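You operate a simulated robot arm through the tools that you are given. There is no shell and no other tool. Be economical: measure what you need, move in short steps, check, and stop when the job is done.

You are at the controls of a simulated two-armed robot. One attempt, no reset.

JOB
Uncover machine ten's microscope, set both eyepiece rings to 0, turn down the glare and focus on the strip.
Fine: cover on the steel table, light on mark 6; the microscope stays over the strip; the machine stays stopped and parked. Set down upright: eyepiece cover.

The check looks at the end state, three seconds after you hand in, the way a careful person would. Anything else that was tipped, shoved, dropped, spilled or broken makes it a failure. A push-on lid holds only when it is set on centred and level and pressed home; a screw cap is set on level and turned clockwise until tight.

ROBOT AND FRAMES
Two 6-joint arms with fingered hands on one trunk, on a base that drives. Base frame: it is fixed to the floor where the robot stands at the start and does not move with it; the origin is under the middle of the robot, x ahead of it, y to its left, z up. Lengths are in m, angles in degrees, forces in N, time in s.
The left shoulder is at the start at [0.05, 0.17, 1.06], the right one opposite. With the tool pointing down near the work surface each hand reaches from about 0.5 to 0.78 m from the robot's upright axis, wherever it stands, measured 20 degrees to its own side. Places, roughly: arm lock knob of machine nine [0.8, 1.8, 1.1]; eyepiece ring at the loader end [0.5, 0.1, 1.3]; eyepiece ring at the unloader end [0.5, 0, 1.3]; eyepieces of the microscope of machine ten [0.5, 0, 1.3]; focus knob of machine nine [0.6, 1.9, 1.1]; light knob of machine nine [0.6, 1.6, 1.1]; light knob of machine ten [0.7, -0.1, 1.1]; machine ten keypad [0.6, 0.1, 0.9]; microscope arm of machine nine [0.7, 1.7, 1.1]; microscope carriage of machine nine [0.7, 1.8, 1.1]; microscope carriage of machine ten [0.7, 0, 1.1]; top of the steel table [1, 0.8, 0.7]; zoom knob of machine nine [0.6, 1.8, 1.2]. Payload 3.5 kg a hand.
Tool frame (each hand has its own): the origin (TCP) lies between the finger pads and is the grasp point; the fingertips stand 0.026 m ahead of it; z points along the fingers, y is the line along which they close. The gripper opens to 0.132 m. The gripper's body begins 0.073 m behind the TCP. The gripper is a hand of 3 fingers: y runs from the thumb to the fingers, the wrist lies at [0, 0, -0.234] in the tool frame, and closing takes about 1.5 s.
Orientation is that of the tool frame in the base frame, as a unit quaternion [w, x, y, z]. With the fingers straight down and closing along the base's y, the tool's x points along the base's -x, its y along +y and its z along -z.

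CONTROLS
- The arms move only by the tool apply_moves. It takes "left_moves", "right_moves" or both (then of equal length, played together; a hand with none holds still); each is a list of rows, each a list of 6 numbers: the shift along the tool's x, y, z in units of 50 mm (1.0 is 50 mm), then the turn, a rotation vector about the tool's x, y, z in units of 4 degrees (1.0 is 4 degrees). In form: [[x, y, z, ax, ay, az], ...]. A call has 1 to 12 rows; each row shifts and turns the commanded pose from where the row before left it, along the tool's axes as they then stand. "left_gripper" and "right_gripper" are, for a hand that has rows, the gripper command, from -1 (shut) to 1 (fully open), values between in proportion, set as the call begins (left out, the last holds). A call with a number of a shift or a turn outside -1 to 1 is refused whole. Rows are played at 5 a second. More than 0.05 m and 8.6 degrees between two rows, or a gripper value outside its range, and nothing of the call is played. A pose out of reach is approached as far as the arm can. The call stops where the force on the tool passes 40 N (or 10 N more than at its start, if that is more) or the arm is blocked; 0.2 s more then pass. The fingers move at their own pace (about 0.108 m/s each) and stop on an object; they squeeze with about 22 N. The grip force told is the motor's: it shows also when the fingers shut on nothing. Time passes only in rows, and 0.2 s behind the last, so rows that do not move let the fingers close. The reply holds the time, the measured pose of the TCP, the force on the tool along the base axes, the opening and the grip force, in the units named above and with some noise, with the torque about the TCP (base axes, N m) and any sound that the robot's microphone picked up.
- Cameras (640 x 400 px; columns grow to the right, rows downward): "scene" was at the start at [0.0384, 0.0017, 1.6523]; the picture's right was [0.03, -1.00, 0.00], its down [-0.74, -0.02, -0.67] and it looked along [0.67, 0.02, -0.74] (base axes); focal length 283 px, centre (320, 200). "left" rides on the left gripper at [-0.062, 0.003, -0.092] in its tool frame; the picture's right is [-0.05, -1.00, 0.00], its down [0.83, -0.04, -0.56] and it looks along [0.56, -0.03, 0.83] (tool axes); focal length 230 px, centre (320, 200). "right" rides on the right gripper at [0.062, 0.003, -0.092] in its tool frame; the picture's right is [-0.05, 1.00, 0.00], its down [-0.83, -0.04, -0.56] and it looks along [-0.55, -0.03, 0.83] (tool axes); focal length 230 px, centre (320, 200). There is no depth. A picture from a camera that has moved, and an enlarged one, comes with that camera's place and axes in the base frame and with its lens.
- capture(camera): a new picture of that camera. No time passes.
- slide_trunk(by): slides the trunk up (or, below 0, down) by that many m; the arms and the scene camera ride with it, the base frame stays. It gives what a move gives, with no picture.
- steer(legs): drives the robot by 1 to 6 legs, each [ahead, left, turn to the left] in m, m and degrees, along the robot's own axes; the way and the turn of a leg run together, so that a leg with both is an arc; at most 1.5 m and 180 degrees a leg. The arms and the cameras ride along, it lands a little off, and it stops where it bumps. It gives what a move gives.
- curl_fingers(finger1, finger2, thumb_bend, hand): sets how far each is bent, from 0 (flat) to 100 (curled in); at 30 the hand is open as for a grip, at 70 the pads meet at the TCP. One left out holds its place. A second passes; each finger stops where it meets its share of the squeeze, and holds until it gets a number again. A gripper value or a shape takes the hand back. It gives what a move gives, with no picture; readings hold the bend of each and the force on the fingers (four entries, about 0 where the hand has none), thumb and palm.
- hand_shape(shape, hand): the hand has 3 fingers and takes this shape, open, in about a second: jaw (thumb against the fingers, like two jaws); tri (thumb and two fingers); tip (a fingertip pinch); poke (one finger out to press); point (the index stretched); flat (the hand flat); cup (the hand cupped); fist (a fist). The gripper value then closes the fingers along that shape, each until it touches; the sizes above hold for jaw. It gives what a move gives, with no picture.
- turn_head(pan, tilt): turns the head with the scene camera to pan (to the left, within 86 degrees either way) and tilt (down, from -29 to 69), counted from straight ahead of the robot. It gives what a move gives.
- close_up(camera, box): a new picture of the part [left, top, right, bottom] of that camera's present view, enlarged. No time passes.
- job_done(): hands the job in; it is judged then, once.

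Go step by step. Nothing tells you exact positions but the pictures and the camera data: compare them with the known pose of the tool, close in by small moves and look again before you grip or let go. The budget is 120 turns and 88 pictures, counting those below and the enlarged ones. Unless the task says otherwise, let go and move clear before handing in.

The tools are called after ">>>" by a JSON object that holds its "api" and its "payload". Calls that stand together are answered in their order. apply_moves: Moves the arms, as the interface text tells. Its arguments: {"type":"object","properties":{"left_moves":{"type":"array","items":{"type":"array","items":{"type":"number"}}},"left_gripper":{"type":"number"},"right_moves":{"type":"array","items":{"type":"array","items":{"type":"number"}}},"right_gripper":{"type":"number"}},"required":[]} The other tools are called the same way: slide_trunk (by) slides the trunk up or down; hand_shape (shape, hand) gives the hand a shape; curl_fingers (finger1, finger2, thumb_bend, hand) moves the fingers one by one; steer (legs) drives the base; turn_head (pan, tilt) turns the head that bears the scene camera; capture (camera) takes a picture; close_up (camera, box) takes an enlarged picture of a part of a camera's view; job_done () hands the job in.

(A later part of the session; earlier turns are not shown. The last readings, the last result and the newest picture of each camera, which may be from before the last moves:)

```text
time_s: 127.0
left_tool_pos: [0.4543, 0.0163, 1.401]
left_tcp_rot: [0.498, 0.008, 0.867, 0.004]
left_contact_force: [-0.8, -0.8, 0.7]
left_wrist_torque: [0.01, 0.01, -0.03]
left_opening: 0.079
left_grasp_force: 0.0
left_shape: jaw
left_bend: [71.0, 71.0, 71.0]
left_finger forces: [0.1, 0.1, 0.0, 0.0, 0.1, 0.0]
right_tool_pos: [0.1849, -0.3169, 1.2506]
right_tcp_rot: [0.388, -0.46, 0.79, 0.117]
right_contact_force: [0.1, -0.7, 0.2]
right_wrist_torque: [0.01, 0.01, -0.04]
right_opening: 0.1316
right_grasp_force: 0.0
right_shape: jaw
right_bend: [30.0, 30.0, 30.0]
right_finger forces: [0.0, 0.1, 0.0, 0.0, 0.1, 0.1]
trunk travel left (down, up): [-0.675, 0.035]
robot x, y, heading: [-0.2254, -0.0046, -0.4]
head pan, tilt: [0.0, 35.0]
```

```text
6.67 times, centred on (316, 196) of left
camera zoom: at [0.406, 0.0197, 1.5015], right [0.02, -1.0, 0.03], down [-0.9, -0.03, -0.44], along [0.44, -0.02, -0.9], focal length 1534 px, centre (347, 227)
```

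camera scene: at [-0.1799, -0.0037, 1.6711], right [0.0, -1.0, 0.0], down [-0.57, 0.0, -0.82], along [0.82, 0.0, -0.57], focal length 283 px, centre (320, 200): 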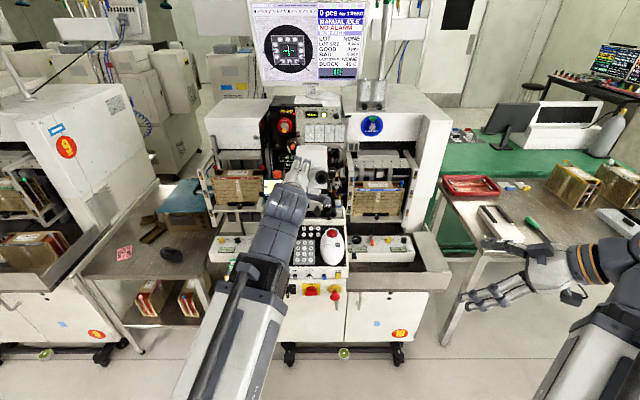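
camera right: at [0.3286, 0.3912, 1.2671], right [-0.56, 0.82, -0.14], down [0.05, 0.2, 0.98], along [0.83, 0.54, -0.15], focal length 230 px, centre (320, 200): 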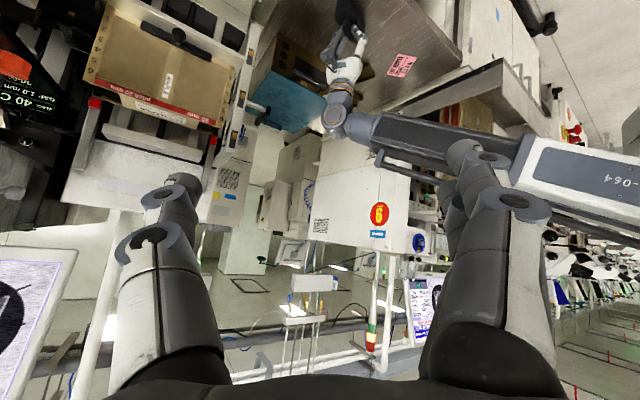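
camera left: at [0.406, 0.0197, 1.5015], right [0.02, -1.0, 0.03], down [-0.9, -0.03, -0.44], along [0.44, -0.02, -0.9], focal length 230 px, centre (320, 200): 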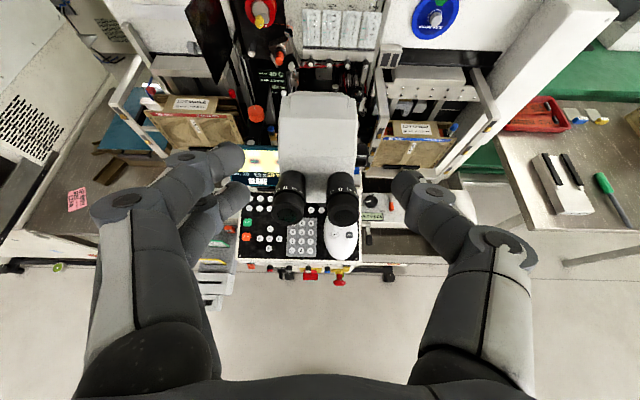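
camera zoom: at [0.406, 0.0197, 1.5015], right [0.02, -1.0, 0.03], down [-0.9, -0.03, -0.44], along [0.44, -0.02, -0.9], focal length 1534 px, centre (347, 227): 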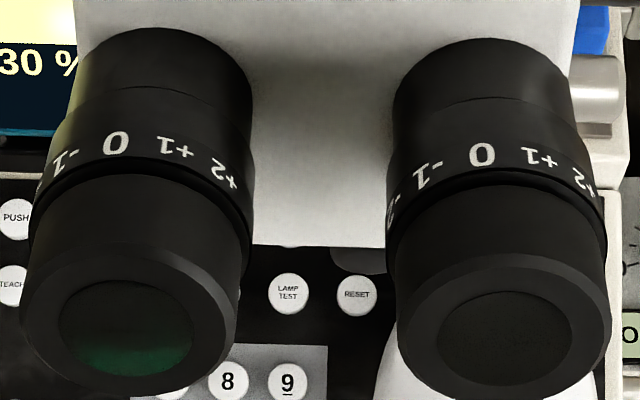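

The label spacing is really about 30°, so both zeros overshot slightly: right by about −13°, left by about −8°. I'll regrip the right ring and turn it back about 12°.

>>> {"api": "apply_moves", "payload": {"left_moves": [[0.72, -0.17, 0.1, 0, 0, 0], [0.72, -0.17, 0.1, 0, 0, 0], [0.72, -0.17, 0.05, 0, 0, 0], [0, 0, 0, 0, -0.83, 0], [0, 0, 0, 0, -0.83, 0], [0, 0, 0, 0, -0.84, 0], [0, 0, 0, 0, 0, 1], [0, 0, 0, 0, 0, 1], [0, 0, 0, 0, 0, 1], [0, 0, 0, 0, 0, 1], [0, 0, 0, 0, 0, 1], [0, 0, 0, 0, 0, 1]]}}

>>> {"api": "apply_moves", "payload": {"left_moves": [[0, 0, 0, 0, 0, 1], [0, 0, 0, 0, 0, 1], [0, 0, 0, 0, 0, 1], [0, 0, 0, 0, 0, 1], [0, 0, 0, 0, 0, 1], [0, 0, 0, 0, 0, 1], [0, 0, 0, 0, 0, 1], [0, 0, 0, 0, 0, 1], [0, 0, 0, 0, 0, 1], [0, 0, 0, 0, 0, 1], [0, 0, 0, 0, 0, 1], [0, 0, 0, 0, 0, 1]]}}

>>> {"api": "apply_moves", "payload": {"left_moves": [[0, 0, 0, 0, 0, 1], [0, 0, 0, 0, 0, 1], [0, 0, 0, 0, 0, 1], [0, 0, 0, 0, 0, 0]]}}

```text
time_s: 129.6
left_tool_pos: [0.4086, -0.006, 1.3009]
left_tcp_rot: [0.559, 0.178, 0.801, 0.123]
left_contact_force: [-0.5, -0.2, -0.4]
left_wrist_torque: [-0.01, -0.02, 0.03]
left_opening: 0.0789
left_grasp_force: 0.0
left_shape: jaw
left_bend: [71.0, 71.0, 71.0]
left_finger forces: [0.0, 0.1, 0.0, 0.1, 0.1, 0.0]
right_tool_pos: [0.1846, -0.3169, 1.25]
right_tcp_rot: [0.389, -0.46, 0.79, 0.116]
right_contact_force: [0.1, 0.5, 0.4]
right_wrist_torque: [0.03, 0.01, -0.02]
right_opening: 0.1317
right_grasp_force: 0.0
right_shape: jaw
right_bend: [30.0, 30.0, 30.0]
right_finger forces: [0.0, 0.1, 0.0, 0.0, 0.0, 0.0]
trunk travel left (down, up): [-0.675, 0.035]
robot x, y, heading: [-0.2295, -0.0026, 0.1]
head pan, tilt: [0.0, 35.0]
```

```text
time_s: 132.2
left_tool_pos: [0.4097, -0.0054, 1.3017]
left_tcp_rot: [0.46, 0.49, 0.659, 0.339]
left_contact_force: [-0.1, 0.1, 0.5]
left_wrist_torque: [0.01, 0.02, -0.02]
left_opening: 0.079
left_grasp_force: 0.1
left_shape: jaw
left_bend: [71.0, 71.0, 71.0]
left_finger forces: [0.0, 0.1, 0.0, 0.0, 0.0, 0.0]
right_tool_pos: [0.1835, -0.317, 1.2497]
right_tcp_rot: [0.388, -0.46, 0.79, 0.117]
right_contact_force: [0.6, 0.5, 0.0]
right_wrist_torque: [0.03, 0.0, 0.03]
right_opening: 0.1321
right_grasp_force: 0.1
right_shape: jaw
right_bend: [30.0, 30.0, 30.0]
right_finger forces: [0.0, 0.0, 0.0, 0.1, 0.0, 0.0]
trunk travel left (down, up): [-0.675, 0.035]
robot x, y, heading: [-0.2266, -0.0054, -0.1]
head pan, tilt: [0.0, 35.0]
```

```text
time_s: 133.2
left_tool_pos: [0.408, -0.0057, 1.3022]
left_tcp_rot: [0.423, 0.554, 0.604, 0.386]
left_contact_force: [-0.5, 0.2, -0.3]
left_wrist_torque: [0.02, 0.0, 0.02]
left_opening: 0.0789
left_grasp_force: 0.1
left_shape: jaw
left_bend: [71.0, 71.0, 71.0]
left_finger forces: [0.1, 0.0, 0.1, 0.0, 0.0, 0.0]
right_tool_pos: [0.1835, -0.318, 1.2503]
right_tcp_rot: [0.387, -0.46, 0.79, 0.117]
right_contact_force: [0.1, 0.0, 0.6]
right_wrist_torque: [0.02, 0.0, 0.01]
right_opening: 0.1322
right_grasp_force: 0.2
right_shape: jaw
right_bend: [30.0, 30.0, 30.0]
right_finger forces: [0.0, 0.0, 0.0, 0.0, 0.0, 0.0]
trunk travel left (down, up): [-0.675, 0.035]
robot x, y, heading: [-0.2296, -0.007, -0.3]
head pan, tilt: [0.0, 35.0]
```

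>>> {"api": "apply_moves", "payload": {"left_moves": [[-0.07, 0, 0.38, 0, 0, 0], [0, 0, 0.39, 0, 0, 0], [0, 0, 0.39, 0, 0, 0], [0, 0, 0.39, 0, 0, 0], [0, 0, 0.39, 0, 0, 0], [0, 0, 0.39, 0, 0, 0], [0, 0, 0, 0, 0, 0]]}}

>>> {"api": "capture", "payload": {"camera": "left"}}

```text
time_s: 134.8
left_tool_pos: [0.5186, -0.0108, 1.2613]
left_tcp_rot: [0.422, 0.555, 0.604, 0.386]
left_contact_force: [0.2, -0.4, 0.2]
left_wrist_torque: [0.02, 0.01, 0.01]
left_opening: 0.0789
left_grasp_force: 0.1
left_shape: jaw
left_bend: [71.0, 71.0, 71.0]
left_finger forces: [0.0, 0.1, 0.0, 0.0, 0.1, 0.1]
right_tool_pos: [0.1846, -0.3175, 1.2503]
right_tcp_rot: [0.389, -0.46, 0.79, 0.116]
right_contact_force: [-0.2, 0.0, -0.6]
right_wrist_torque: [0.0, 0.02, 0.0]
right_opening: 0.132
right_grasp_force: 0.1
right_shape: jaw
right_bend: [30.0, 30.0, 30.0]
right_finger forces: [0.0, 0.1, 0.1, 0.0, 0.0, 0.0]
trunk travel left (down, up): [-0.675, 0.035]
robot x, y, heading: [-0.226, -0.0015, 0.0]
head pan, tilt: [0.0, 35.0]
```

```text
20 pictures are left
camera left: at [0.4355, -0.0702, 1.3019], right [-0.34, -0.14, -0.93], down [-0.56, 0.82, 0.08], along [0.76, 0.55, -0.36], focal length 230 px, centre (320, 200)
```

left: 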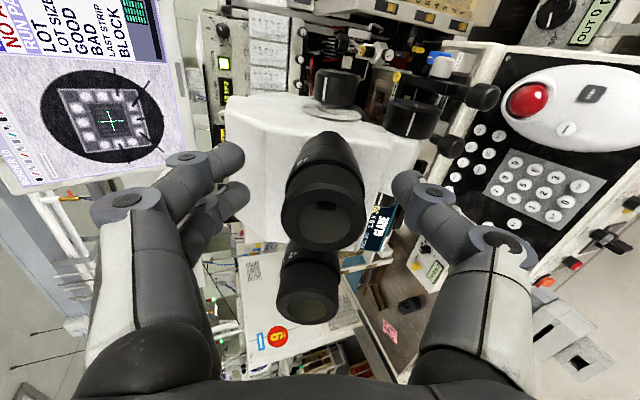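

>>> {"api": "apply_moves", "payload": {"left_moves": [[0, 0, 0, 0, 0, 0], [0, 0, 0, 0, 0, 0], [0, 0, 0, 0, 0, 0], [0, 0, 0, 0, 0, 0], [0, 0, 0, 0, 0, 0], [0, 0, 0, 0, 0, 0]], "left_gripper": -1}}

>>> {"api": "apply_moves", "payload": {"left_moves": [[0, 0, 0, 0, 0, 0.75], [0, 0, 0, 0, 0, 0.75], [0, 0, 0, 0, 0, 0.75], [0, 0, 0, 0, 0, 0.75], [0, 0, 0, 0, 0, 0]]}}

>>> {"api": "apply_moves", "payload": {"left_moves": [[0, 0, 0, 0, 0, 0], [0, 0, 0, 0, 0, 0], [0, 0, 0, 0, 0, 0], [0, 0, 0, 0, 0, 0], [0, 0, -0.5, 0, 0, 0], [0, 0, -0.5, 0, 0, 0], [0, 0, -0.5, 0, 0, 0], [0, 0, -0.5, 0, 0, 0]], "left_gripper": 0.2}}

```text
time_s: 136.2
left_tool_pos: [0.5174, -0.0113, 1.2618]
left_tcp_rot: [0.423, 0.555, 0.604, 0.385]
left_contact_force: [1.3, 0.3, -1.3]
left_wrist_torque: [0.01, 0.05, 0.02]
left_opening: 0.029
left_grasp_force: 21.7
left_shape: jaw
left_bend: [73.0, 72.0, 70.0]
left_finger forces: [10.1, 9.6, 0.0, 0.0, 19.8, 0.0]
right_tool_pos: [0.1853, -0.3172, 1.2493]
right_tcp_rot: [0.388, -0.46, 0.79, 0.116]
right_contact_force: [0.2, 0.4, 0.3]
right_wrist_torque: [-0.01, 0.0, 0.02]
right_opening: 0.1318
right_grasp_force: 0.1
right_shape: jaw
right_bend: [30.0, 30.0, 30.0]
right_finger forces: [0.1, 0.1, 0.0, 0.0, 0.0, 0.0]
trunk travel left (down, up): [-0.675, 0.035]
robot x, y, heading: [-0.2284, -0.001, -0.1]
head pan, tilt: [0.0, 35.0]
```

```text
time_s: 137.4
left_tool_pos: [0.5188, -0.0113, 1.2609]
left_tcp_rot: [0.379, 0.615, 0.543, 0.428]
left_contact_force: [3.3, -0.1, 2.0]
left_wrist_torque: [0.01, -0.06, -0.01]
left_opening: 0.0286
left_grasp_force: 21.6
left_shape: jaw
left_bend: [73.0, 72.0, 70.0]
left_finger forces: [11.6, 10.4, 0.0, 0.0, 19.3, 0.0]
right_tool_pos: [0.1856, -0.3181, 1.2481]
right_tcp_rot: [0.388, -0.461, 0.79, 0.117]
right_contact_force: [0.1, 0.7, 0.8]
right_wrist_torque: [0.01, 0.04, 0.01]
right_opening: 0.1318
right_grasp_force: 0.1
right_shape: jaw
right_bend: [30.0, 30.0, 30.0]
right_finger forces: [0.0, 0.1, 0.0, 0.0, 0.0, 0.1]
trunk travel left (down, up): [-0.675, 0.035]
robot x, y, heading: [-0.2336, -0.0049, -0.1]
head pan, tilt: [0.0, 35.0]
```

```text
time_s: 139.2
left_tool_pos: [0.4242, -0.0105, 1.2939]
left_tcp_rot: [0.379, 0.615, 0.543, 0.428]
left_contact_force: [-0.4, 0.1, 0.1]
left_wrist_torque: [0.0, 0.02, 0.0]
left_opening: 0.0788
left_grasp_force: 0.0
left_shape: jaw
left_bend: [71.0, 71.0, 71.0]
left_finger forces: [0.1, 0.0, 0.1, 0.0, 0.0, 0.0]
right_tool_pos: [0.1844, -0.3177, 1.25]
right_tcp_rot: [0.388, -0.461, 0.79, 0.117]
right_contact_force: [-0.1, 0.6, -0.1]
right_wrist_torque: [0.02, 0.02, 0.02]
right_opening: 0.1319
right_grasp_force: 0.1
right_shape: jaw
right_bend: [30.0, 30.0, 30.0]
right_finger forces: [0.1, 0.1, 0.0, 0.0, 0.0, 0.0]
trunk travel left (down, up): [-0.675, 0.035]
robot x, y, heading: [-0.2275, -0.0047, -0.2]
head pan, tilt: [0.0, 35.0]
```

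>>> {"api": "apply_moves", "payload": {"left_moves": [[0, 0, 0, 0, 0, -0.9], [0, 0, 0, 0, 0, -0.9], [0.6, 0.03, 0, 0, 0, 0], [0.6, 0.03, 0, 0, 0, 0], [0, 0, 0.4, 0, 0, 0], [0, 0, 0.4, 0, 0, 0], [0, 0, 0.4, 0, 0, 0], [0, 0, 0.4, 0, 0, 0], [0, 0, 0.39, 0, 0, 0], [0, 0, 0, 0, 0, 0]]}}

>>> {"api": "apply_moves", "payload": {"left_moves": [[0, 0, 0, 0, 0, 0], [0, 0, 0, 0, 0, 0], [0, 0, 0, 0, 0, 0], [0, 0, 0, 0, 0, 0], [0, 0, 0, 0, 0, 0], [0, 0, 0, 0, 0, 0]], "left_gripper": -1}}

```text
time_s: 141.4
left_tool_pos: [0.5189, 0.0497, 1.265]
left_tcp_rot: [0.406, 0.579, 0.581, 0.403]
left_contact_force: [-0.3, 0.1, -0.4]
left_wrist_torque: [0.0, 0.02, 0.01]
left_opening: 0.0789
left_grasp_force: 0.0
left_shape: jaw
left_bend: [71.0, 71.0, 71.0]
left_finger forces: [0.0, 0.1, 0.0, 0.0, 0.1, 0.0]
right_tool_pos: [0.1852, -0.3168, 1.2495]
right_tcp_rot: [0.388, -0.46, 0.79, 0.115]
right_contact_force: [-0.4, -0.1, -0.8]
right_wrist_torque: [0.0, 0.01, 0.01]
right_opening: 0.1319
right_grasp_force: 0.1
right_shape: jaw
right_bend: [30.0, 30.0, 30.0]
right_finger forces: [0.0, 0.0, 0.0, 0.1, 0.1, 0.0]
trunk travel left (down, up): [-0.675, 0.035]
robot x, y, heading: [-0.2281, -0.0053, 0.1]
head pan, tilt: [0.0, 35.0]
```

```text
time_s: 142.8
left_tool_pos: [0.5189, 0.0498, 1.2654]
left_tcp_rot: [0.405, 0.58, 0.58, 0.403]
left_contact_force: [1.9, -0.1, -0.9]
left_wrist_torque: [-0.02, 0.01, -0.01]
left_opening: 0.0293
left_grasp_force: 21.5
left_shape: jaw
left_bend: [72.0, 72.0, 70.0]
left_finger forces: [10.3, 10.0, 0.0, 0.1, 19.2, 0.1]
right_tool_pos: [0.1856, -0.3175, 1.2499]
right_tcp_rot: [0.387, -0.46, 0.79, 0.116]
right_contact_force: [0.0, 0.1, 0.5]
right_wrist_torque: [-0.01, 0.01, 0.0]
right_opening: 0.132
right_grasp_force: 0.0
right_shape: jaw
right_bend: [30.0, 30.0, 30.0]
right_finger forces: [0.0, 0.1, 0.2, 0.1, 0.0, 0.0]
trunk travel left (down, up): [-0.675, 0.035]
robot x, y, heading: [-0.2266, -0.0056, -0.4]
head pan, tilt: [0.0, 35.0]
```

Balanced grip on the left ring. I'll turn it back +8°, release, back off, and return to the top view.

>>> {"api": "apply_moves", "payload": {"left_moves": [[0, 0, 0, 0, 0, 0.7], [0, 0, 0, 0, 0, 0.7], [0, 0, 0, 0, 0, 0.7], [0, 0, 0, 0, 0, 0]]}}

>>> {"api": "apply_moves", "payload": {"left_moves": [[0, 0, 0, 0, 0, 0], [0, 0, 0, 0, 0, 0], [0, 0, 0, 0, 0, 0], [0, 0, 0, 0, 0, 0], [0, 0, -0.5, 0, 0, 0], [0, 0, -0.5, 0, 0, 0], [0, 0, -0.5, 0, 0, 0], [0, 0, -0.5, 0, 0, 0], [0, 0, -0.2, 0, 0, -1], [0, 0, 0, 0, 0, -1], [0, 0, 0, 0, 0, -1], [0, 0, 0, 0, 0, -1]], "left_gripper": 0.2}}

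>>> {"api": "apply_moves", "payload": {"left_moves": [[0, 0, 0, 0, 0, -1], [0, 0, 0, 0, 0, -1], [0, 0, 0, 0, 0, -1], [0, 0, 0, 0, 0, -1], [0, 0, 0, 0, 0, -1], [0, 0, 0, 0, 0, -1], [0, 0, 0, 0, 0, -1], [0, 0, 0, 0, 0, -1], [0, 0, 0, 0, 0, -1], [0, 0, 0, 0, 0, -1], [0, 0, 0, 0, 0, -1], [0, 0, 0, 0, 0, -1]]}}

>>> {"api": "apply_moves", "payload": {"left_moves": [[0, 0, 0, 0, 0, -1], [0, 0, 0, 0, 0, -1], [0, 0, 0, 0, 0, -1], [0, 0, 0, 0, 0, -1], [0, 0, 0, 0, 0, -1], [0, 0, 0, 0, 0, -1], [0, 0, 0, 0, 0, -1], [0, 0, 0, 0, 0.83, 0], [0, 0, 0, 0, 0.83, 0], [-0.72, -0.2, -0.1, 0, 0.84, 0], [-0.72, -0.2, -0.1, 0, 0, 0], [-0.72, -0.2, -0.05, 0, 0, 0]]}}

>>> {"api": "close_up", "payload": {"camera": "left", "box": [256, 160, 368, 230]}}

```text
time_s: 143.8
left_tool_pos: [0.5195, 0.0484, 1.2652]
left_tcp_rot: [0.375, 0.621, 0.536, 0.431]
left_contact_force: [-0.6, -2.9, -1.6]
left_wrist_torque: [-0.05, 0.08, -0.06]
left_opening: 0.0293
left_grasp_force: 22.0
left_shape: jaw
left_bend: [72.0, 72.0, 70.0]
left_finger forces: [10.7, 9.3, 0.1, 0.0, 20.6, 0.0]
right_tool_pos: [0.1845, -0.3178, 1.2502]
right_tcp_rot: [0.387, -0.46, 0.79, 0.117]
right_contact_force: [-0.6, 0.2, -0.6]
right_wrist_torque: [0.03, 0.01, -0.05]
right_opening: 0.1319
right_grasp_force: 0.0
right_shape: jaw
right_bend: [30.0, 30.0, 30.0]
right_finger forces: [0.1, 0.0, 0.1, 0.0, 0.0, 0.0]
trunk travel left (down, up): [-0.675, 0.035]
robot x, y, heading: [-0.2283, -0.0028, -0.2]
head pan, tilt: [0.0, 35.0]
```

```text
time_s: 146.4
left_tool_pos: [0.4156, 0.0504, 1.3026]
left_tcp_rot: [0.432, 0.54, 0.618, 0.375]
left_contact_force: [0.9, 0.0, 0.2]
left_wrist_torque: [-0.01, -0.01, 0.03]
left_opening: 0.0787
left_grasp_force: 0.1
left_shape: jaw
left_bend: [71.0, 71.0, 71.0]
left_finger forces: [0.0, 0.0, 0.0, 0.0, 0.0, 0.1]
right_tool_pos: [0.1847, -0.3166, 1.2506]
right_tcp_rot: [0.388, -0.461, 0.79, 0.116]
right_contact_force: [0.6, 0.1, 0.4]
right_wrist_torque: [-0.02, 0.01, -0.02]
right_opening: 0.132
right_grasp_force: 0.0
right_shape: jaw
right_bend: [30.0, 30.0, 30.0]
right_finger forces: [0.0, 0.0, 0.1, 0.1, 0.0, 0.1]
trunk travel left (down, up): [-0.675, 0.035]
robot x, y, heading: [-0.2305, -0.0034, -0.2]
head pan, tilt: [0.0, 35.0]
```

```text
time_s: 149.0
left_tool_pos: [0.4167, 0.0508, 1.3025]
left_tcp_rot: [0.547, 0.241, 0.784, 0.167]
left_contact_force: [0.5, 0.5, -1.3]
left_wrist_torque: [-0.02, 0.03, 0.02]
left_opening: 0.0787
left_grasp_force: 0.0
left_shape: jaw
left_bend: [71.0, 71.0, 71.0]
left_finger forces: [0.0, 0.0, 0.0, 0.1, 0.0, 0.0]
right_tool_pos: [0.1843, -0.3173, 1.25]
right_tcp_rot: [0.387, -0.461, 0.79, 0.116]
right_contact_force: [0.5, 0.6, 0.1]
right_wrist_torque: [0.04, 0.0, 0.0]
right_opening: 0.1318
right_grasp_force: 0.1
right_shape: jaw
right_bend: [30.0, 30.0, 30.0]
right_finger forces: [0.0, 0.1, 0.0, 0.0, 0.1, 0.1]
trunk travel left (down, up): [-0.675, 0.035]
robot x, y, heading: [-0.2281, -0.0007, -0.2]
head pan, tilt: [0.0, 35.0]
```

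```text
time_s: 151.6
left_tool_pos: [0.4568, 0.0077, 1.4003]
left_tcp_rot: [0.497, 0.043, 0.866, 0.033]
left_contact_force: [-0.1, -0.2, -0.2]
left_wrist_torque: [-0.02, -0.03, 0.01]
left_opening: 0.0787
left_grasp_force: 0.0
left_shape: jaw
left_bend: [71.0, 71.0, 71.0]
left_finger forces: [0.0, 0.0, 0.0, 0.1, 0.1, 0.1]
right_tool_pos: [0.1852, -0.3176, 1.25]
right_tcp_rot: [0.388, -0.46, 0.79, 0.117]
right_contact_force: [0.5, -0.1, -0.4]
right_wrist_torque: [0.02, 0.03, 0.0]
right_opening: 0.1322
right_grasp_force: 0.0
right_shape: jaw
right_bend: [30.0, 30.0, 30.0]
right_finger forces: [0.1, 0.1, 0.0, 0.1, 0.1, 0.0]
trunk travel left (down, up): [-0.675, 0.035]
robot x, y, heading: [-0.2286, -0.0026, 0.0]
head pan, tilt: [0.0, 35.0]
```

```text
5.71 times, centred on (312, 195) of left
camera zoom: at [0.4093, 0.0039, 1.5], right [-0.01, -1.0, -0.06], down [-0.9, 0.04, -0.44], along [0.44, 0.04, -0.9], focal length 1315 px, centre (366, 229)
```

zoom: 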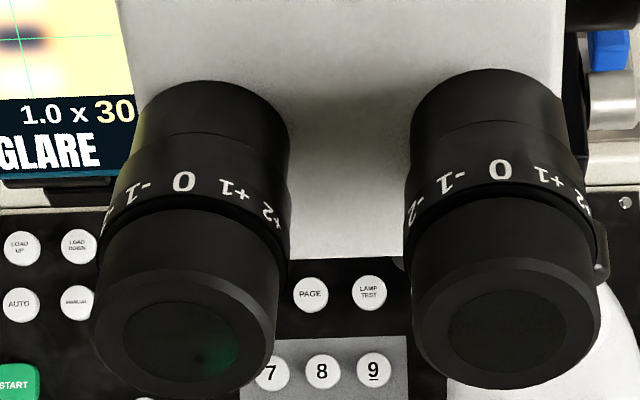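

Both zeros now sit at the top. Next is the light knob, at about (0.675, −0.07, 1.06) facing −y; I'll read its dial.

>>> {"api": "close_up", "payload": {"camera": "right", "box": [220, 132, 268, 162]}}

```text
13.33 times, centred on (244, 147) of right
camera zoom: at [0.1188, -0.405, 1.2671], right [-0.8, 0.58, -0.14], down [-0.02, 0.2, 0.98], along [0.6, 0.79, -0.15], focal length 3068 px, centre (1333, 907)
```

zoom: 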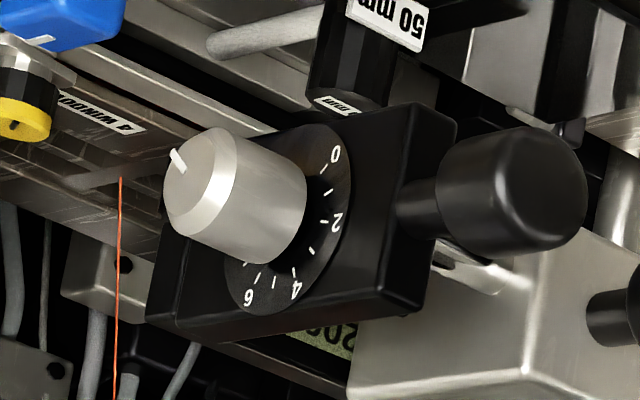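

The dial runs 0–10 at about 30° per mark, with 6 just right of top; the pointer is now around 9–10. I'll turn the right hand to point at the knob (+y) while moving the left hand clear to the side.

>>> {"api": "apply_moves", "payload": {"left_moves": [[0.14, 0.9, -0.25, 0, 0, 0], [0.14, 0.9, -0.25, 0, 0, 0], [0.14, 0.9, -0.25, 0, 0, 0], [0.14, 0.9, -0.25, 0, 0, 0], [0.14, 0.9, -0.25, 0, 0, 0], [0.14, 0.9, -0.25, 0, 0, 0], [0.14, 0.9, -0.25, 0, 0, 0], [0.41, 0, 0.28, 0, 1, 0], [0.39, 0, 0.31, 0, 1, 0], [0.37, 0, 0.33, 0, 1, 0], [0.35, 0, 0.36, 0, 1, 0], [0.32, 0, 0.38, 0, 1, 0]], "right_moves": [[0, 0, 0, -0.62, -0.069, 0.78], [0, 0, 0, -0.62, -0.069, 0.78], [0, 0, 0, -0.62, -0.069, 0.78], [0, 0, 0, -0.62, -0.069, 0.78], [0, 0, 0, -0.62, -0.069, 0.78], [0, 0, 0, -0.62, -0.069, 0.78], [0, 0, 0, -0.62, -0.069, 0.78], [0, 0, 0, -0.62, -0.069, 0.78], [0, 0, 0, -0.62, -0.069, 0.78], [0, 0, 0, -0.62, -0.069, 0.78], [0, 0, 0, -0.62, -0.069, 0.78], [0, 0, 0, -0.62, -0.069, 0.78]]}}

>>> {"api": "apply_moves", "payload": {"left_moves": [[0.29, 0, 0.4, 0, 1, 0], [0.26, 0, 0.42, 0, 1, 0], [0.23, 0, 0.44, 0, 1, 0], [0.2, 0, 0.46, 0, 1, 0], [0.17, 0, 0.47, 0, 1, 0], [0, 0, 0, 0, 1, 0], [0, 0, 0, 0, 1, 0], [0, 0, 0, 0, 1, 0], [0, 0, 0, 0, 1, 0], [0, 0, 0, 0, 1, 0], [0, 0, 0, 0, 0, 0], [0, 0, 0, 0, 0, 0]], "right_moves": [[0, 0, 0, -0.62, -0.069, 0.78], [0, 0, 0, -0.62, -0.069, 0.78], [0, 0, 0, -0.62, -0.069, 0.78], [0, 0, 0, -0.62, -0.069, 0.78], [0, 0, 0, -0.62, -0.069, 0.78], [0, 0, 0, -0.62, -0.069, 0.78], [0, 0, 0, -0.62, -0.069, 0.78], [0, 0, 0, -0.62, -0.069, 0.78], [0, 0, 0, -0.62, -0.069, 0.78], [0, 0, 0, -0.62, -0.069, 0.78], [0, 0, 0, -0.62, -0.069, 0.78], [0, 0, 0, -0.62, -0.069, 0.78]]}}

```text
time_s: 154.2
left_tool_pos: [0.3776, 0.3388, 1.3093]
left_tcp_rot: [0.339, 0.036, 0.939, 0.04]
left_contact_force: [0.5, 0.1, 1.2]
left_wrist_torque: [0.01, -0.01, 0.01]
left_opening: 0.079
left_grasp_force: 0.0
left_shape: jaw
left_bend: [71.0, 71.0, 71.0]
left_finger forces: [0.0, 0.0, 0.0, 0.1, 0.1, 0.0]
right_tool_pos: [0.282, -0.2413, 1.1765]
right_tcp_rot: [0.226, -0.263, 0.828, 0.441]
right_contact_force: [-0.1, 0.0, 0.6]
right_wrist_torque: [-0.03, 0.01, 0.01]
right_opening: 0.1318
right_grasp_force: 0.2
right_shape: jaw
right_bend: [30.0, 30.0, 30.0]
right_finger forces: [0.0, 0.1, 0.1, 0.0, 0.0, 0.0]
right hand out of reach, approached as far as the arm can: row 2, 3, 4, 5, 6, 7, 8, 9, 10, 11, 12
trunk travel left (down, up): [-0.675, 0.035]
robot x, y, heading: [-0.2264, -0.0043, -0.2]
head pan, tilt: [0.0, 35.0]
```

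```text
time_s: 156.8
left_tool_pos: [0.3857, 0.3493, 1.1849]
left_tcp_rot: [-0.002, 0.019, 0.999, 0.051]
left_contact_force: [0.1, 0.4, -0.4]
left_wrist_torque: [0.02, -0.04, 0.0]
left_opening: 0.079
left_grasp_force: 0.1
left_shape: jaw
left_bend: [71.0, 71.0, 71.0]
left_finger forces: [0.1, 0.0, 0.0, 0.0, 0.1, 0.0]
right_tool_pos: [0.3211, -0.1785, 1.1494]
right_tcp_rot: [0.023, -0.021, 0.722, 0.691]
right_contact_force: [0.9, 0.0, 0.7]
right_wrist_torque: [0.02, -0.01, 0.05]
right_opening: 0.1317
right_grasp_force: 0.1
right_shape: jaw
right_bend: [30.0, 30.0, 30.0]
right_finger forces: [0.0, 0.0, 0.0, 0.0, 0.0, 0.1]
right hand out of reach, approached as far as the arm can: row 1, 2, 3, 4, 5, 6, 7, 8, 9, 11
trunk travel left (down, up): [-0.675, 0.035]
robot x, y, heading: [-0.2271, -0.0001, 0.1]
head pan, tilt: [0.0, 35.0]
```

The right hand now points +y with its closing line vertical. I'll back it out to y ≈ −0.28, lower it to knob height, then drive forward.

>>> {"api": "apply_moves", "payload": {"right_moves": [[0, -0.5, -0.6, 0, 0, 0], [0, -0.5, -0.6, 0, 0, 0], [0, -0.5, -0.6, 0, 0, 0], [0, 0, 0, 0, 0, 0]]}}

>>> {"api": "steer", "payload": {"legs": [[0.22, 0, 0]]}}

>>> {"api": "capture", "payload": {"camera": "right"}}

```text
time_s: 157.8
left_tool_pos: [0.3858, 0.3486, 1.1859]
left_tcp_rot: [-0.002, 0.019, 0.999, 0.05]
left_contact_force: [0.3, -0.1, 0.2]
left_wrist_torque: [0.02, -0.02, -0.02]
left_opening: 0.0789
left_grasp_force: 0.0
left_shape: jaw
left_bend: [71.0, 71.0, 71.0]
left_finger forces: [0.0, 0.0, 0.0, 0.0, 0.0, 0.0]
right_tool_pos: [0.3554, -0.2083, 1.0701]
right_tcp_rot: [0.027, -0.019, 0.723, 0.69]
right_contact_force: [1.2, -0.5, 0.9]
right_wrist_torque: [-0.01, 0.01, 0.04]
right_opening: 0.1319
right_grasp_force: 0.1
right_shape: jaw
right_bend: [30.0, 30.0, 30.0]
right_finger forces: [0.0, 0.0, 0.0, 0.0, 0.0, 0.0]
right hand out of reach, approached as far as the arm can: row 1, 2, 3
trunk travel left (down, up): [-0.675, 0.035]
robot x, y, heading: [-0.229, 0.0012, -0.1]
head pan, tilt: [0.0, 35.0]
```

```text
time_s: 159.4
left_tool_pos: [0.604, 0.3499, 1.1856]
left_tcp_rot: [-0.002, 0.019, 0.999, 0.051]
left_contact_force: [-0.3, -0.6, -0.5]
left_wrist_torque: [-0.04, 0.06, -0.02]
left_opening: 0.0788
left_grasp_force: 0.0
left_shape: jaw
left_bend: [71.0, 71.0, 71.0]
left_finger forces: [0.0, 0.0, 0.0, 0.0, 0.0, 0.1]
right_tool_pos: [0.5743, -0.2075, 1.0698]
right_tcp_rot: [0.025, -0.019, 0.723, 0.69]
right_contact_force: [-0.2, -0.5, 0.0]
right_wrist_torque: [0.04, 0.01, -0.01]
right_opening: 0.1318
right_grasp_force: 0.1
right_shape: jaw
right_bend: [30.0, 30.0, 30.0]
right_finger forces: [0.0, 0.0, 0.1, 0.0, 0.0, 0.0]
trunk travel left (down, up): [-0.675, 0.035]
robot x, y, heading: [-0.009, -0.0053, -0.1]
head pan, tilt: [0.0, 35.0]
```

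```text
17 pictures are left
camera right: at [0.5123, -0.2995, 1.0736], right [-0.01, 0.05, 1.0], down [0.83, -0.56, 0.03], along [0.56, 0.83, -0.03], focal length 230 px, centre (320, 200)
```

right: 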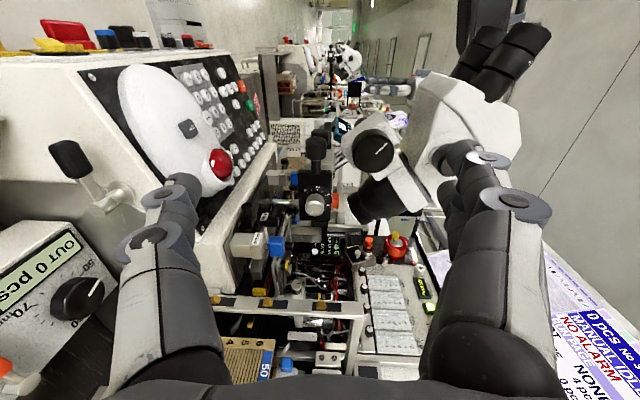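

>>> {"api": "close_up", "payload": {"camera": "right", "box": [288, 180, 352, 220]}}

```text
10.00 times, centred on (320, 200) of right
camera zoom: at [0.5123, -0.2995, 1.0736], right [-0.01, 0.05, 1.0], down [0.83, -0.56, 0.03], along [0.56, 0.83, -0.03], focal length 2301 px, centre (320, 200)
```

zoom: 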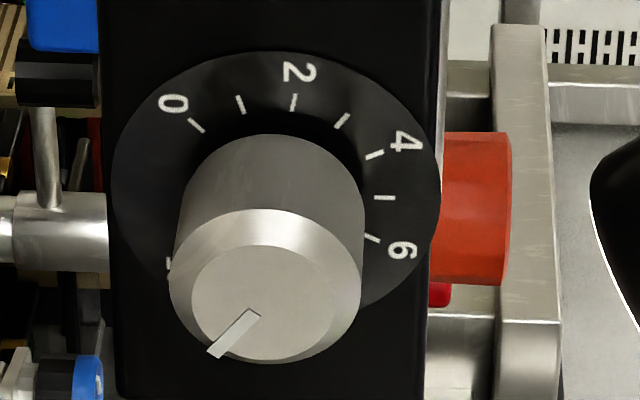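

The dial has 27° per mark (0 at −135°, 10 at +135°), and the pointer is at about 10; mark 6 needs about −106°. The knob axis is at x≈0.666, z≈1.060. I'll align the right hand and approach partway.

>>> {"api": "apply_moves", "payload": {"right_moves": [[-0.6, -0.07, 0, -0.65, 0, 0], [-0.6, -0.07, 0, 0, 0, 0], [-0.6, -0.06, 0, 0, 0, 0], [0, 0, 0.5, 0, 0, 0], [0, 0, 0.5, 0, 0, 0], [0, 0, 0, 0, 0, 0]], "right_gripper": -0.1}}

>>> {"api": "capture", "payload": {"camera": "right"}}

```text
time_s: 160.8
left_tool_pos: [0.6036, 0.3505, 1.1848]
left_tcp_rot: [-0.003, 0.019, 0.999, 0.05]
left_contact_force: [-0.1, 0.2, 0.2]
left_wrist_torque: [-0.03, 0.01, -0.02]
left_opening: 0.0788
left_grasp_force: 0.1
left_shape: jaw
left_bend: [71.0, 71.0, 71.0]
left_finger forces: [0.1, 0.1, 0.0, 0.0, 0.0, 0.0]
right_tool_pos: [0.6624, -0.158, 1.0657]
right_tcp_rot: [0.025, -0.02, 0.707, 0.707]
right_contact_force: [0.2, -0.4, 0.7]
right_wrist_torque: [0.02, 0.0, 0.0]
right_opening: 0.06
right_grasp_force: 0.0
right_shape: jaw
right_bend: [73.0, 73.0, 70.0]
right_finger forces: [0.0, 0.1, 0.1, 0.0, 0.0, 0.1]
trunk travel left (down, up): [-0.675, 0.035]
robot x, y, heading: [-0.0067, -0.0036, 0.0]
head pan, tilt: [0.0, 35.0]
```

```text
15 pictures are left
camera right: at [0.6013, -0.25, 1.0649], right [-0.01, 0.0, 1.0], down [0.83, -0.56, 0.01], along [0.56, 0.83, 0.0], focal length 230 px, centre (320, 200)
```

right: 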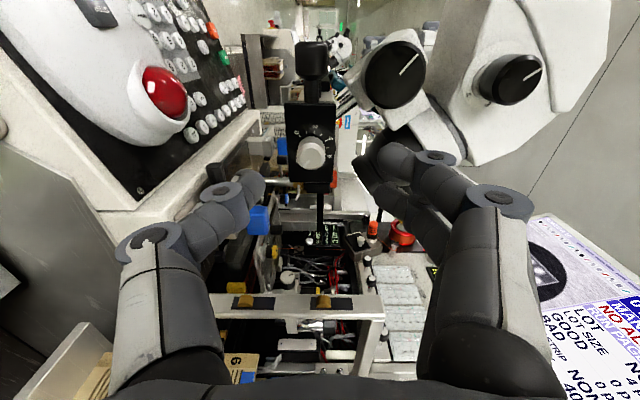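

Aligned to within 5 mm; I'll correct, pre-roll +20°, advance to the knob and close.

>>> {"api": "apply_moves", "payload": {"right_moves": [[-0.08, -0.09, 0, 0, 0, 0], [0, 0, 0, 0, 0, 1], [0, 0, 0, 0, 0, 1], [0, 0, 0, 0, 0, 1], [0, 0, 0, 0, 0, 1], [0, 0, 0, 0, 0, 1], [0, 0, 0.3, 0, 0, 0], [0, 0, 0.3, 0, 0, 0], [0, 0, 0.3, 0, 0, 0], [0, 0, 0.25, 0, 0, 0], [0, 0, 0, 0, 0, 0]]}}

>>> {"api": "capture", "payload": {"camera": "right"}}

```text
time_s: 163.2
left_tool_pos: [0.6021, 0.3505, 1.1852]
left_tcp_rot: [-0.002, 0.018, 0.999, 0.051]
left_contact_force: [0.1, -0.6, -0.1]
left_wrist_torque: [-0.01, 0.0, -0.02]
left_opening: 0.0789
left_grasp_force: 0.0
left_shape: jaw
left_bend: [71.0, 71.0, 71.0]
left_finger forces: [0.1, 0.0, 0.0, 0.0, 0.1, 0.1]
right_tool_pos: [0.6692, -0.1003, 1.0631]
right_tcp_rot: [-0.098, 0.102, 0.7, 0.699]
right_contact_force: [0.1, -0.2, 0.2]
right_wrist_torque: [-0.04, -0.01, -0.03]
right_opening: 0.0601
right_grasp_force: 0.1
right_shape: jaw
right_bend: [73.0, 73.0, 70.0]
right_finger forces: [0.0, 0.0, 0.0, 0.0, 0.0, 0.0]
trunk travel left (down, up): [-0.675, 0.035]
robot x, y, heading: [-0.0104, -0.0042, -0.2]
head pan, tilt: [0.0, 35.0]
```

```text
14 pictures are left
camera right: at [0.6104, -0.1921, 1.0832], right [0.33, 0.0, 0.94], down [0.78, -0.56, -0.27], along [0.53, 0.83, -0.19], focal length 230 px, centre (320, 200)
```

right: 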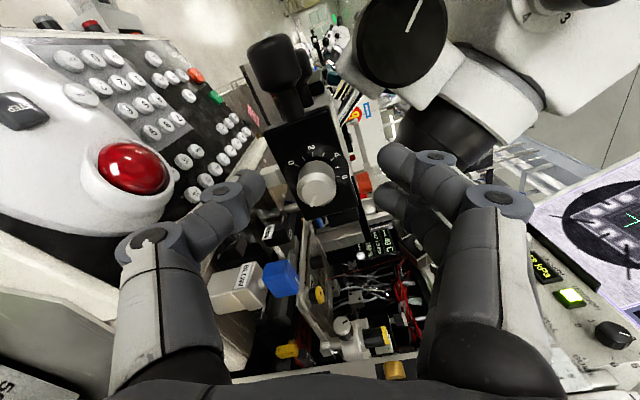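

Centred. Closing and turning the first −40°.

>>> {"api": "apply_moves", "payload": {"right_moves": [[0, 0, 0, 0, 0, 0], [0, 0, 0, 0, 0, 0], [0, 0, 0, 0, 0, 0], [0, 0, 0, 0, 0, 0], [0, 0, 0, 0, 0, 0]], "right_gripper": -1}}

>>> {"api": "apply_moves", "payload": {"right_moves": [[0, 0, 0, 0, 0, -1], [0, 0, 0, 0, 0, -1], [0, 0, 0, 0, 0, -1], [0, 0, 0, 0, 0, -1], [0, 0, 0, 0, 0, -1], [0, 0, 0, 0, 0, -1], [0, 0, 0, 0, 0, -1], [0, 0, 0, 0, 0, -1], [0, 0, 0, 0, 0, -1], [0, 0, 0, 0, 0, -1], [0, 0, 0, 0, 0, 0]]}}

>>> {"api": "close_up", "payload": {"camera": "right", "box": [272, 150, 368, 210]}}

```text
time_s: 164.4
left_tool_pos: [0.6015, 0.35, 1.1848]
left_tcp_rot: [-0.003, 0.019, 0.999, 0.05]
left_contact_force: [-0.1, -0.1, 0.4]
left_wrist_torque: [-0.02, 0.02, -0.02]
left_opening: 0.0789
left_grasp_force: 0.1
left_shape: jaw
left_bend: [71.0, 71.0, 71.0]
left_finger forces: [0.1, 0.0, 0.1, 0.1, 0.0, 0.0]
right_tool_pos: [0.6691, -0.1011, 1.0619]
right_tcp_rot: [-0.098, 0.103, 0.701, 0.699]
right_contact_force: [-4.7, -0.5, -5.7]
right_wrist_torque: [-0.16, 0.07, 0.11]
right_opening: 0.0081
right_grasp_force: 22.5
right_shape: jaw
right_bend: [66.0, 72.0, 70.0]
right_finger forces: [0.0, 10.4, 0.0, 0.0, 19.6, 0.0]
trunk travel left (down, up): [-0.675, 0.035]
robot x, y, heading: [-0.0102, -0.0027, 0.1]
head pan, tilt: [0.0, 35.0]
```

```text
time_s: 166.8
left_tool_pos: [0.6037, 0.3488, 1.1851]
left_tcp_rot: [-0.003, 0.018, 0.999, 0.05]
left_contact_force: [0.1, -0.2, 0.0]
left_wrist_torque: [0.01, 0.05, -0.02]
left_opening: 0.0785
left_grasp_force: 0.0
left_shape: jaw
left_bend: [71.0, 71.0, 71.0]
left_finger forces: [0.0, 0.1, 0.0, 0.1, 0.0, 0.0]
right_tool_pos: [0.6707, -0.1004, 1.06]
right_tcp_rot: [0.148, -0.142, 0.694, 0.69]
right_contact_force: [-7.5, -5.4, -21.7]
right_wrist_torque: [-0.44, 0.12, 0.07]
right_opening: 0.0083
right_grasp_force: 22.1
right_shape: jaw
right_bend: [67.0, 73.0, 70.0]
right_finger forces: [0.0, 7.4, 0.1, 0.1, 28.5, 0.1]
trunk travel left (down, up): [-0.675, 0.035]
robot x, y, heading: [-0.0124, -0.0032, -0.2]
head pan, tilt: [0.0, 35.0]
```

```text
6.67 times, centred on (320, 180) of right
camera zoom: at [0.6122, -0.1937, 1.0388], right [-0.35, 0.01, 0.94], down [0.77, -0.56, 0.29], along [0.53, 0.83, 0.19], focal length 1534 px, centre (320, 333)
```

zoom: 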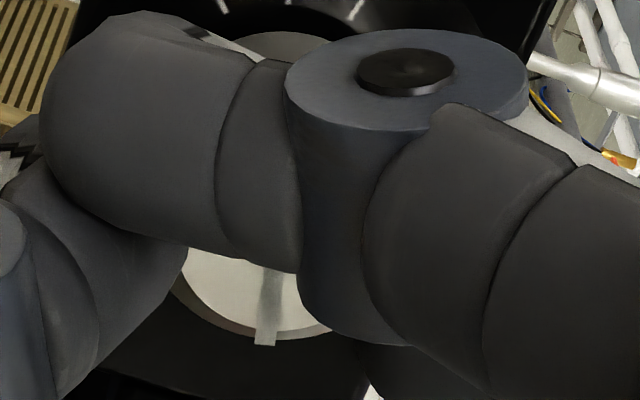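

The knob turned to about mark 8, but one finger slid past it, so the jaw grip is poor on this small knob. I'll release, back off and switch to the three-point shape.

>>> {"api": "apply_moves", "payload": {"right_moves": [[0, 0, 0, 0, 0, 0], [0, 0, 0, 0, 0, 0], [0, 0, 0, 0, 0, 0], [0, 0, 0, 0, 0, 0], [0, 0, -0.5, 0, 0, 0], [0, 0, -0.5, 0, 0, 0], [0, 0, -0.5, 0, 0, 0]], "right_gripper": -0.1}}

>>> {"api": "hand_shape", "payload": {"hand": "right", "shape": "tri"}}

>>> {"api": "capture", "payload": {"camera": "right"}}

```text
time_s: 168.4
left_tool_pos: [0.6018, 0.3495, 1.1852]
left_tcp_rot: [-0.003, 0.019, 0.998, 0.051]
left_contact_force: [-0.1, 0.2, -0.3]
left_wrist_torque: [-0.02, 0.0, -0.01]
left_opening: 0.0788
left_grasp_force: 0.0
left_shape: jaw
left_bend: [71.0, 71.0, 71.0]
left_finger forces: [0.0, 0.1, 0.0, 0.0, 0.0, 0.0]
right_tool_pos: [0.67, -0.1753, 1.0607]
right_tcp_rot: [0.147, -0.142, 0.694, 0.691]
right_contact_force: [-0.4, 0.3, 0.2]
right_wrist_torque: [0.01, -0.05, -0.02]
right_opening: 0.0588
right_grasp_force: 0.1
right_shape: jaw
right_bend: [73.0, 73.0, 70.0]
right_finger forces: [0.0, 0.1, 0.1, 0.0, 0.0, 0.0]
trunk travel left (down, up): [-0.675, 0.035]
robot x, y, heading: [-0.0104, -0.0018, 0.1]
head pan, tilt: [0.0, 35.0]
```

```text
time_s: 169.3
left_tool_pos: [0.6022, 0.3491, 1.1847]
left_tcp_rot: [-0.003, 0.019, 0.999, 0.05]
left_contact_force: [0.1, 0.4, -0.1]
left_wrist_torque: [0.02, -0.02, -0.03]
left_opening: 0.079
left_grasp_force: 0.0
left_shape: jaw
left_bend: [71.0, 71.0, 71.0]
left_finger forces: [0.0, 0.1, 0.0, 0.1, 0.1, 0.0]
right_tool_pos: [0.6703, -0.1749, 1.0597]
right_tcp_rot: [0.146, -0.142, 0.694, 0.691]
right_contact_force: [0.5, 0.1, 0.0]
right_wrist_torque: [0.04, 0.03, -0.01]
right_opening: 0.132
right_grasp_force: 0.0
right_shape: tri
right_bend: [30.0, 30.0, 30.0]
right_finger forces: [0.0, 0.0, 0.0, 0.0, 0.0, 0.0]
trunk travel left (down, up): [-0.675, 0.035]
robot x, y, heading: [-0.0099, 0.0013, 0.1]
head pan, tilt: [0.0, 35.0]
```

```text
12 pictures are left
camera right: at [0.6115, -0.2672, 1.0396], right [-0.35, 0.0, 0.94], down [0.77, -0.56, 0.29], along [0.53, 0.83, 0.19], focal length 230 px, centre (320, 200)
```

right: 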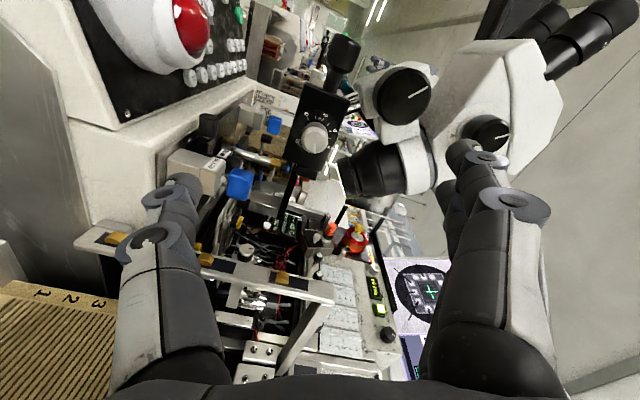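

>>> {"api": "close_up", "payload": {"camera": "right", "box": [284, 110, 348, 150]}}

```text
10.00 times, centred on (316, 130) of right
camera zoom: at [0.6115, -0.2672, 1.0396], right [-0.35, 0.0, 0.94], down [0.77, -0.56, 0.29], along [0.53, 0.83, 0.19], focal length 2301 px, centre (360, 900)
```

zoom: 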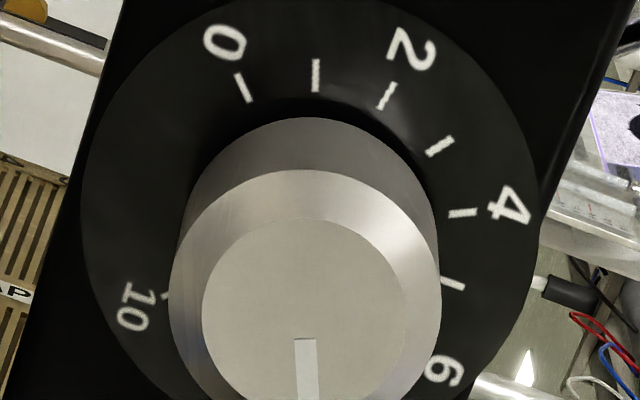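

The pointer is now at about 7.6, so about −42° remains. I'll approach again with the three-point shape, pre-rolled.

>>> {"api": "apply_moves", "payload": {"right_moves": [[0, 0, 0, 0, 0, 1], [0, 0, 0, 0, 0, 1], [0, 0, 0, 0, 0, 1], [0, 0, 0, 0, 0, 1], [0, 0, 0, 0, 0, 1], [0, 0, 0, 0, 0, 1], [0, 0, 0, 0, 0, 1], [0, 0, 0, 0, 0, 1], [0, 0, 0, 0, 0, 1], [0, 0, 0, 0, 0, 1], [0, 0, 0.5, 0, 0, 0], [0, 0, 0.4, 0, 0, 0]], "right_gripper": 0}}

>>> {"api": "capture", "payload": {"camera": "right"}}

```text
time_s: 171.9
left_tool_pos: [0.6011, 0.3506, 1.1857]
left_tcp_rot: [-0.001, 0.019, 0.999, 0.051]
left_contact_force: [0.8, 0.4, 0.8]
left_wrist_torque: [-0.01, 0.03, 0.01]
left_opening: 0.0789
left_grasp_force: 0.0
left_shape: jaw
left_bend: [71.0, 71.0, 71.0]
left_finger forces: [0.0, 0.0, 0.0, 0.1, 0.0, 0.0]
right_tool_pos: [0.6685, -0.1314, 1.0626]
right_tcp_rot: [-0.098, 0.104, 0.7, 0.699]
right_contact_force: [-0.1, 0.3, -0.8]
right_wrist_torque: [0.01, 0.0, -0.01]
right_opening: 0.0667
right_grasp_force: 0.0
right_shape: tri
right_bend: [73.0, 73.0, 70.0]
right_finger forces: [0.0, 0.0, 0.1, 0.0, 0.1, 0.0]
trunk travel left (down, up): [-0.675, 0.035]
robot x, y, heading: [-0.0073, -0.0021, 0.1]
head pan, tilt: [0.0, 35.0]
```

```text
10 pictures are left
camera right: at [0.6102, -0.2239, 1.0828], right [0.33, 0.0, 0.94], down [0.78, -0.56, -0.27], along [0.53, 0.83, -0.19], focal length 230 px, centre (320, 200)
```

right: 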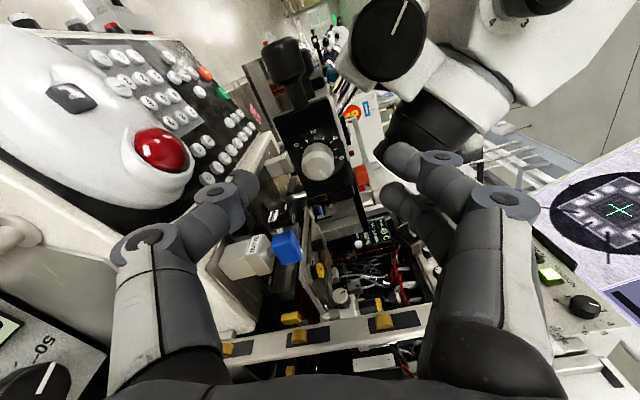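

>>> {"api": "apply_moves", "payload": {"right_moves": [[0, 0, 0.3, 0, 0, 0], [0, 0, 0.3, 0, 0, 0], [0, 0, 0, 0, 0, 0]]}}

>>> {"api": "apply_moves", "payload": {"right_moves": [[0, 0, 0, 0, 0, 0], [0, 0, 0, 0, 0, 0], [0, 0, 0, 0, 0, 0], [0, 0, 0, 0, 0, 0], [0, 0, 0, 0, 0, 0]], "right_gripper": -1}}

```text
time_s: 172.7
left_tool_pos: [0.6023, 0.3496, 1.1856]
left_tcp_rot: [-0.003, 0.018, 0.999, 0.051]
left_contact_force: [-1.0, 0.2, -0.2]
left_wrist_torque: [0.02, -0.01, -0.01]
left_opening: 0.0789
left_grasp_force: 0.0
left_shape: jaw
left_bend: [71.0, 71.0, 71.0]
left_finger forces: [0.0, 0.0, 0.0, 0.0, 0.1, 0.0]
right_tool_pos: [0.6692, -0.1004, 1.0611]
right_tcp_rot: [-0.099, 0.103, 0.7, 0.699]
right_contact_force: [0.3, -0.1, 0.7]
right_wrist_torque: [-0.02, 0.02, 0.01]
right_opening: 0.0666
right_grasp_force: 0.0
right_shape: tri
right_bend: [73.0, 73.0, 70.0]
right_finger forces: [0.1, 0.0, 0.1, 0.0, 0.0, 0.0]
trunk travel left (down, up): [-0.675, 0.035]
robot x, y, heading: [-0.0118, -0.0041, -0.1]
head pan, tilt: [0.0, 35.0]
```

```text
time_s: 173.9
left_tool_pos: [0.6017, 0.3498, 1.1853]
left_tcp_rot: [-0.003, 0.019, 0.999, 0.051]
left_contact_force: [-0.1, -0.3, 0.1]
left_wrist_torque: [0.02, -0.02, -0.04]
left_opening: 0.0789
left_grasp_force: 0.0
left_shape: jaw
left_bend: [71.0, 71.0, 71.0]
left_finger forces: [0.1, 0.0, 0.1, 0.1, 0.0, 0.0]
right_tool_pos: [0.6683, -0.1012, 1.0597]
right_tcp_rot: [-0.099, 0.104, 0.701, 0.699]
right_contact_force: [-3.1, -0.3, -4.8]
right_wrist_torque: [-0.11, 0.05, 0.03]
right_opening: 0.0071
right_grasp_force: 22.0
right_shape: tri
right_bend: [66.0, 72.0, 70.0]
right_finger forces: [0.0, 10.7, 0.1, 0.0, 19.2, 0.1]
trunk travel left (down, up): [-0.675, 0.035]
robot x, y, heading: [-0.011, -0.0047, -0.2]
head pan, tilt: [0.0, 35.0]
```

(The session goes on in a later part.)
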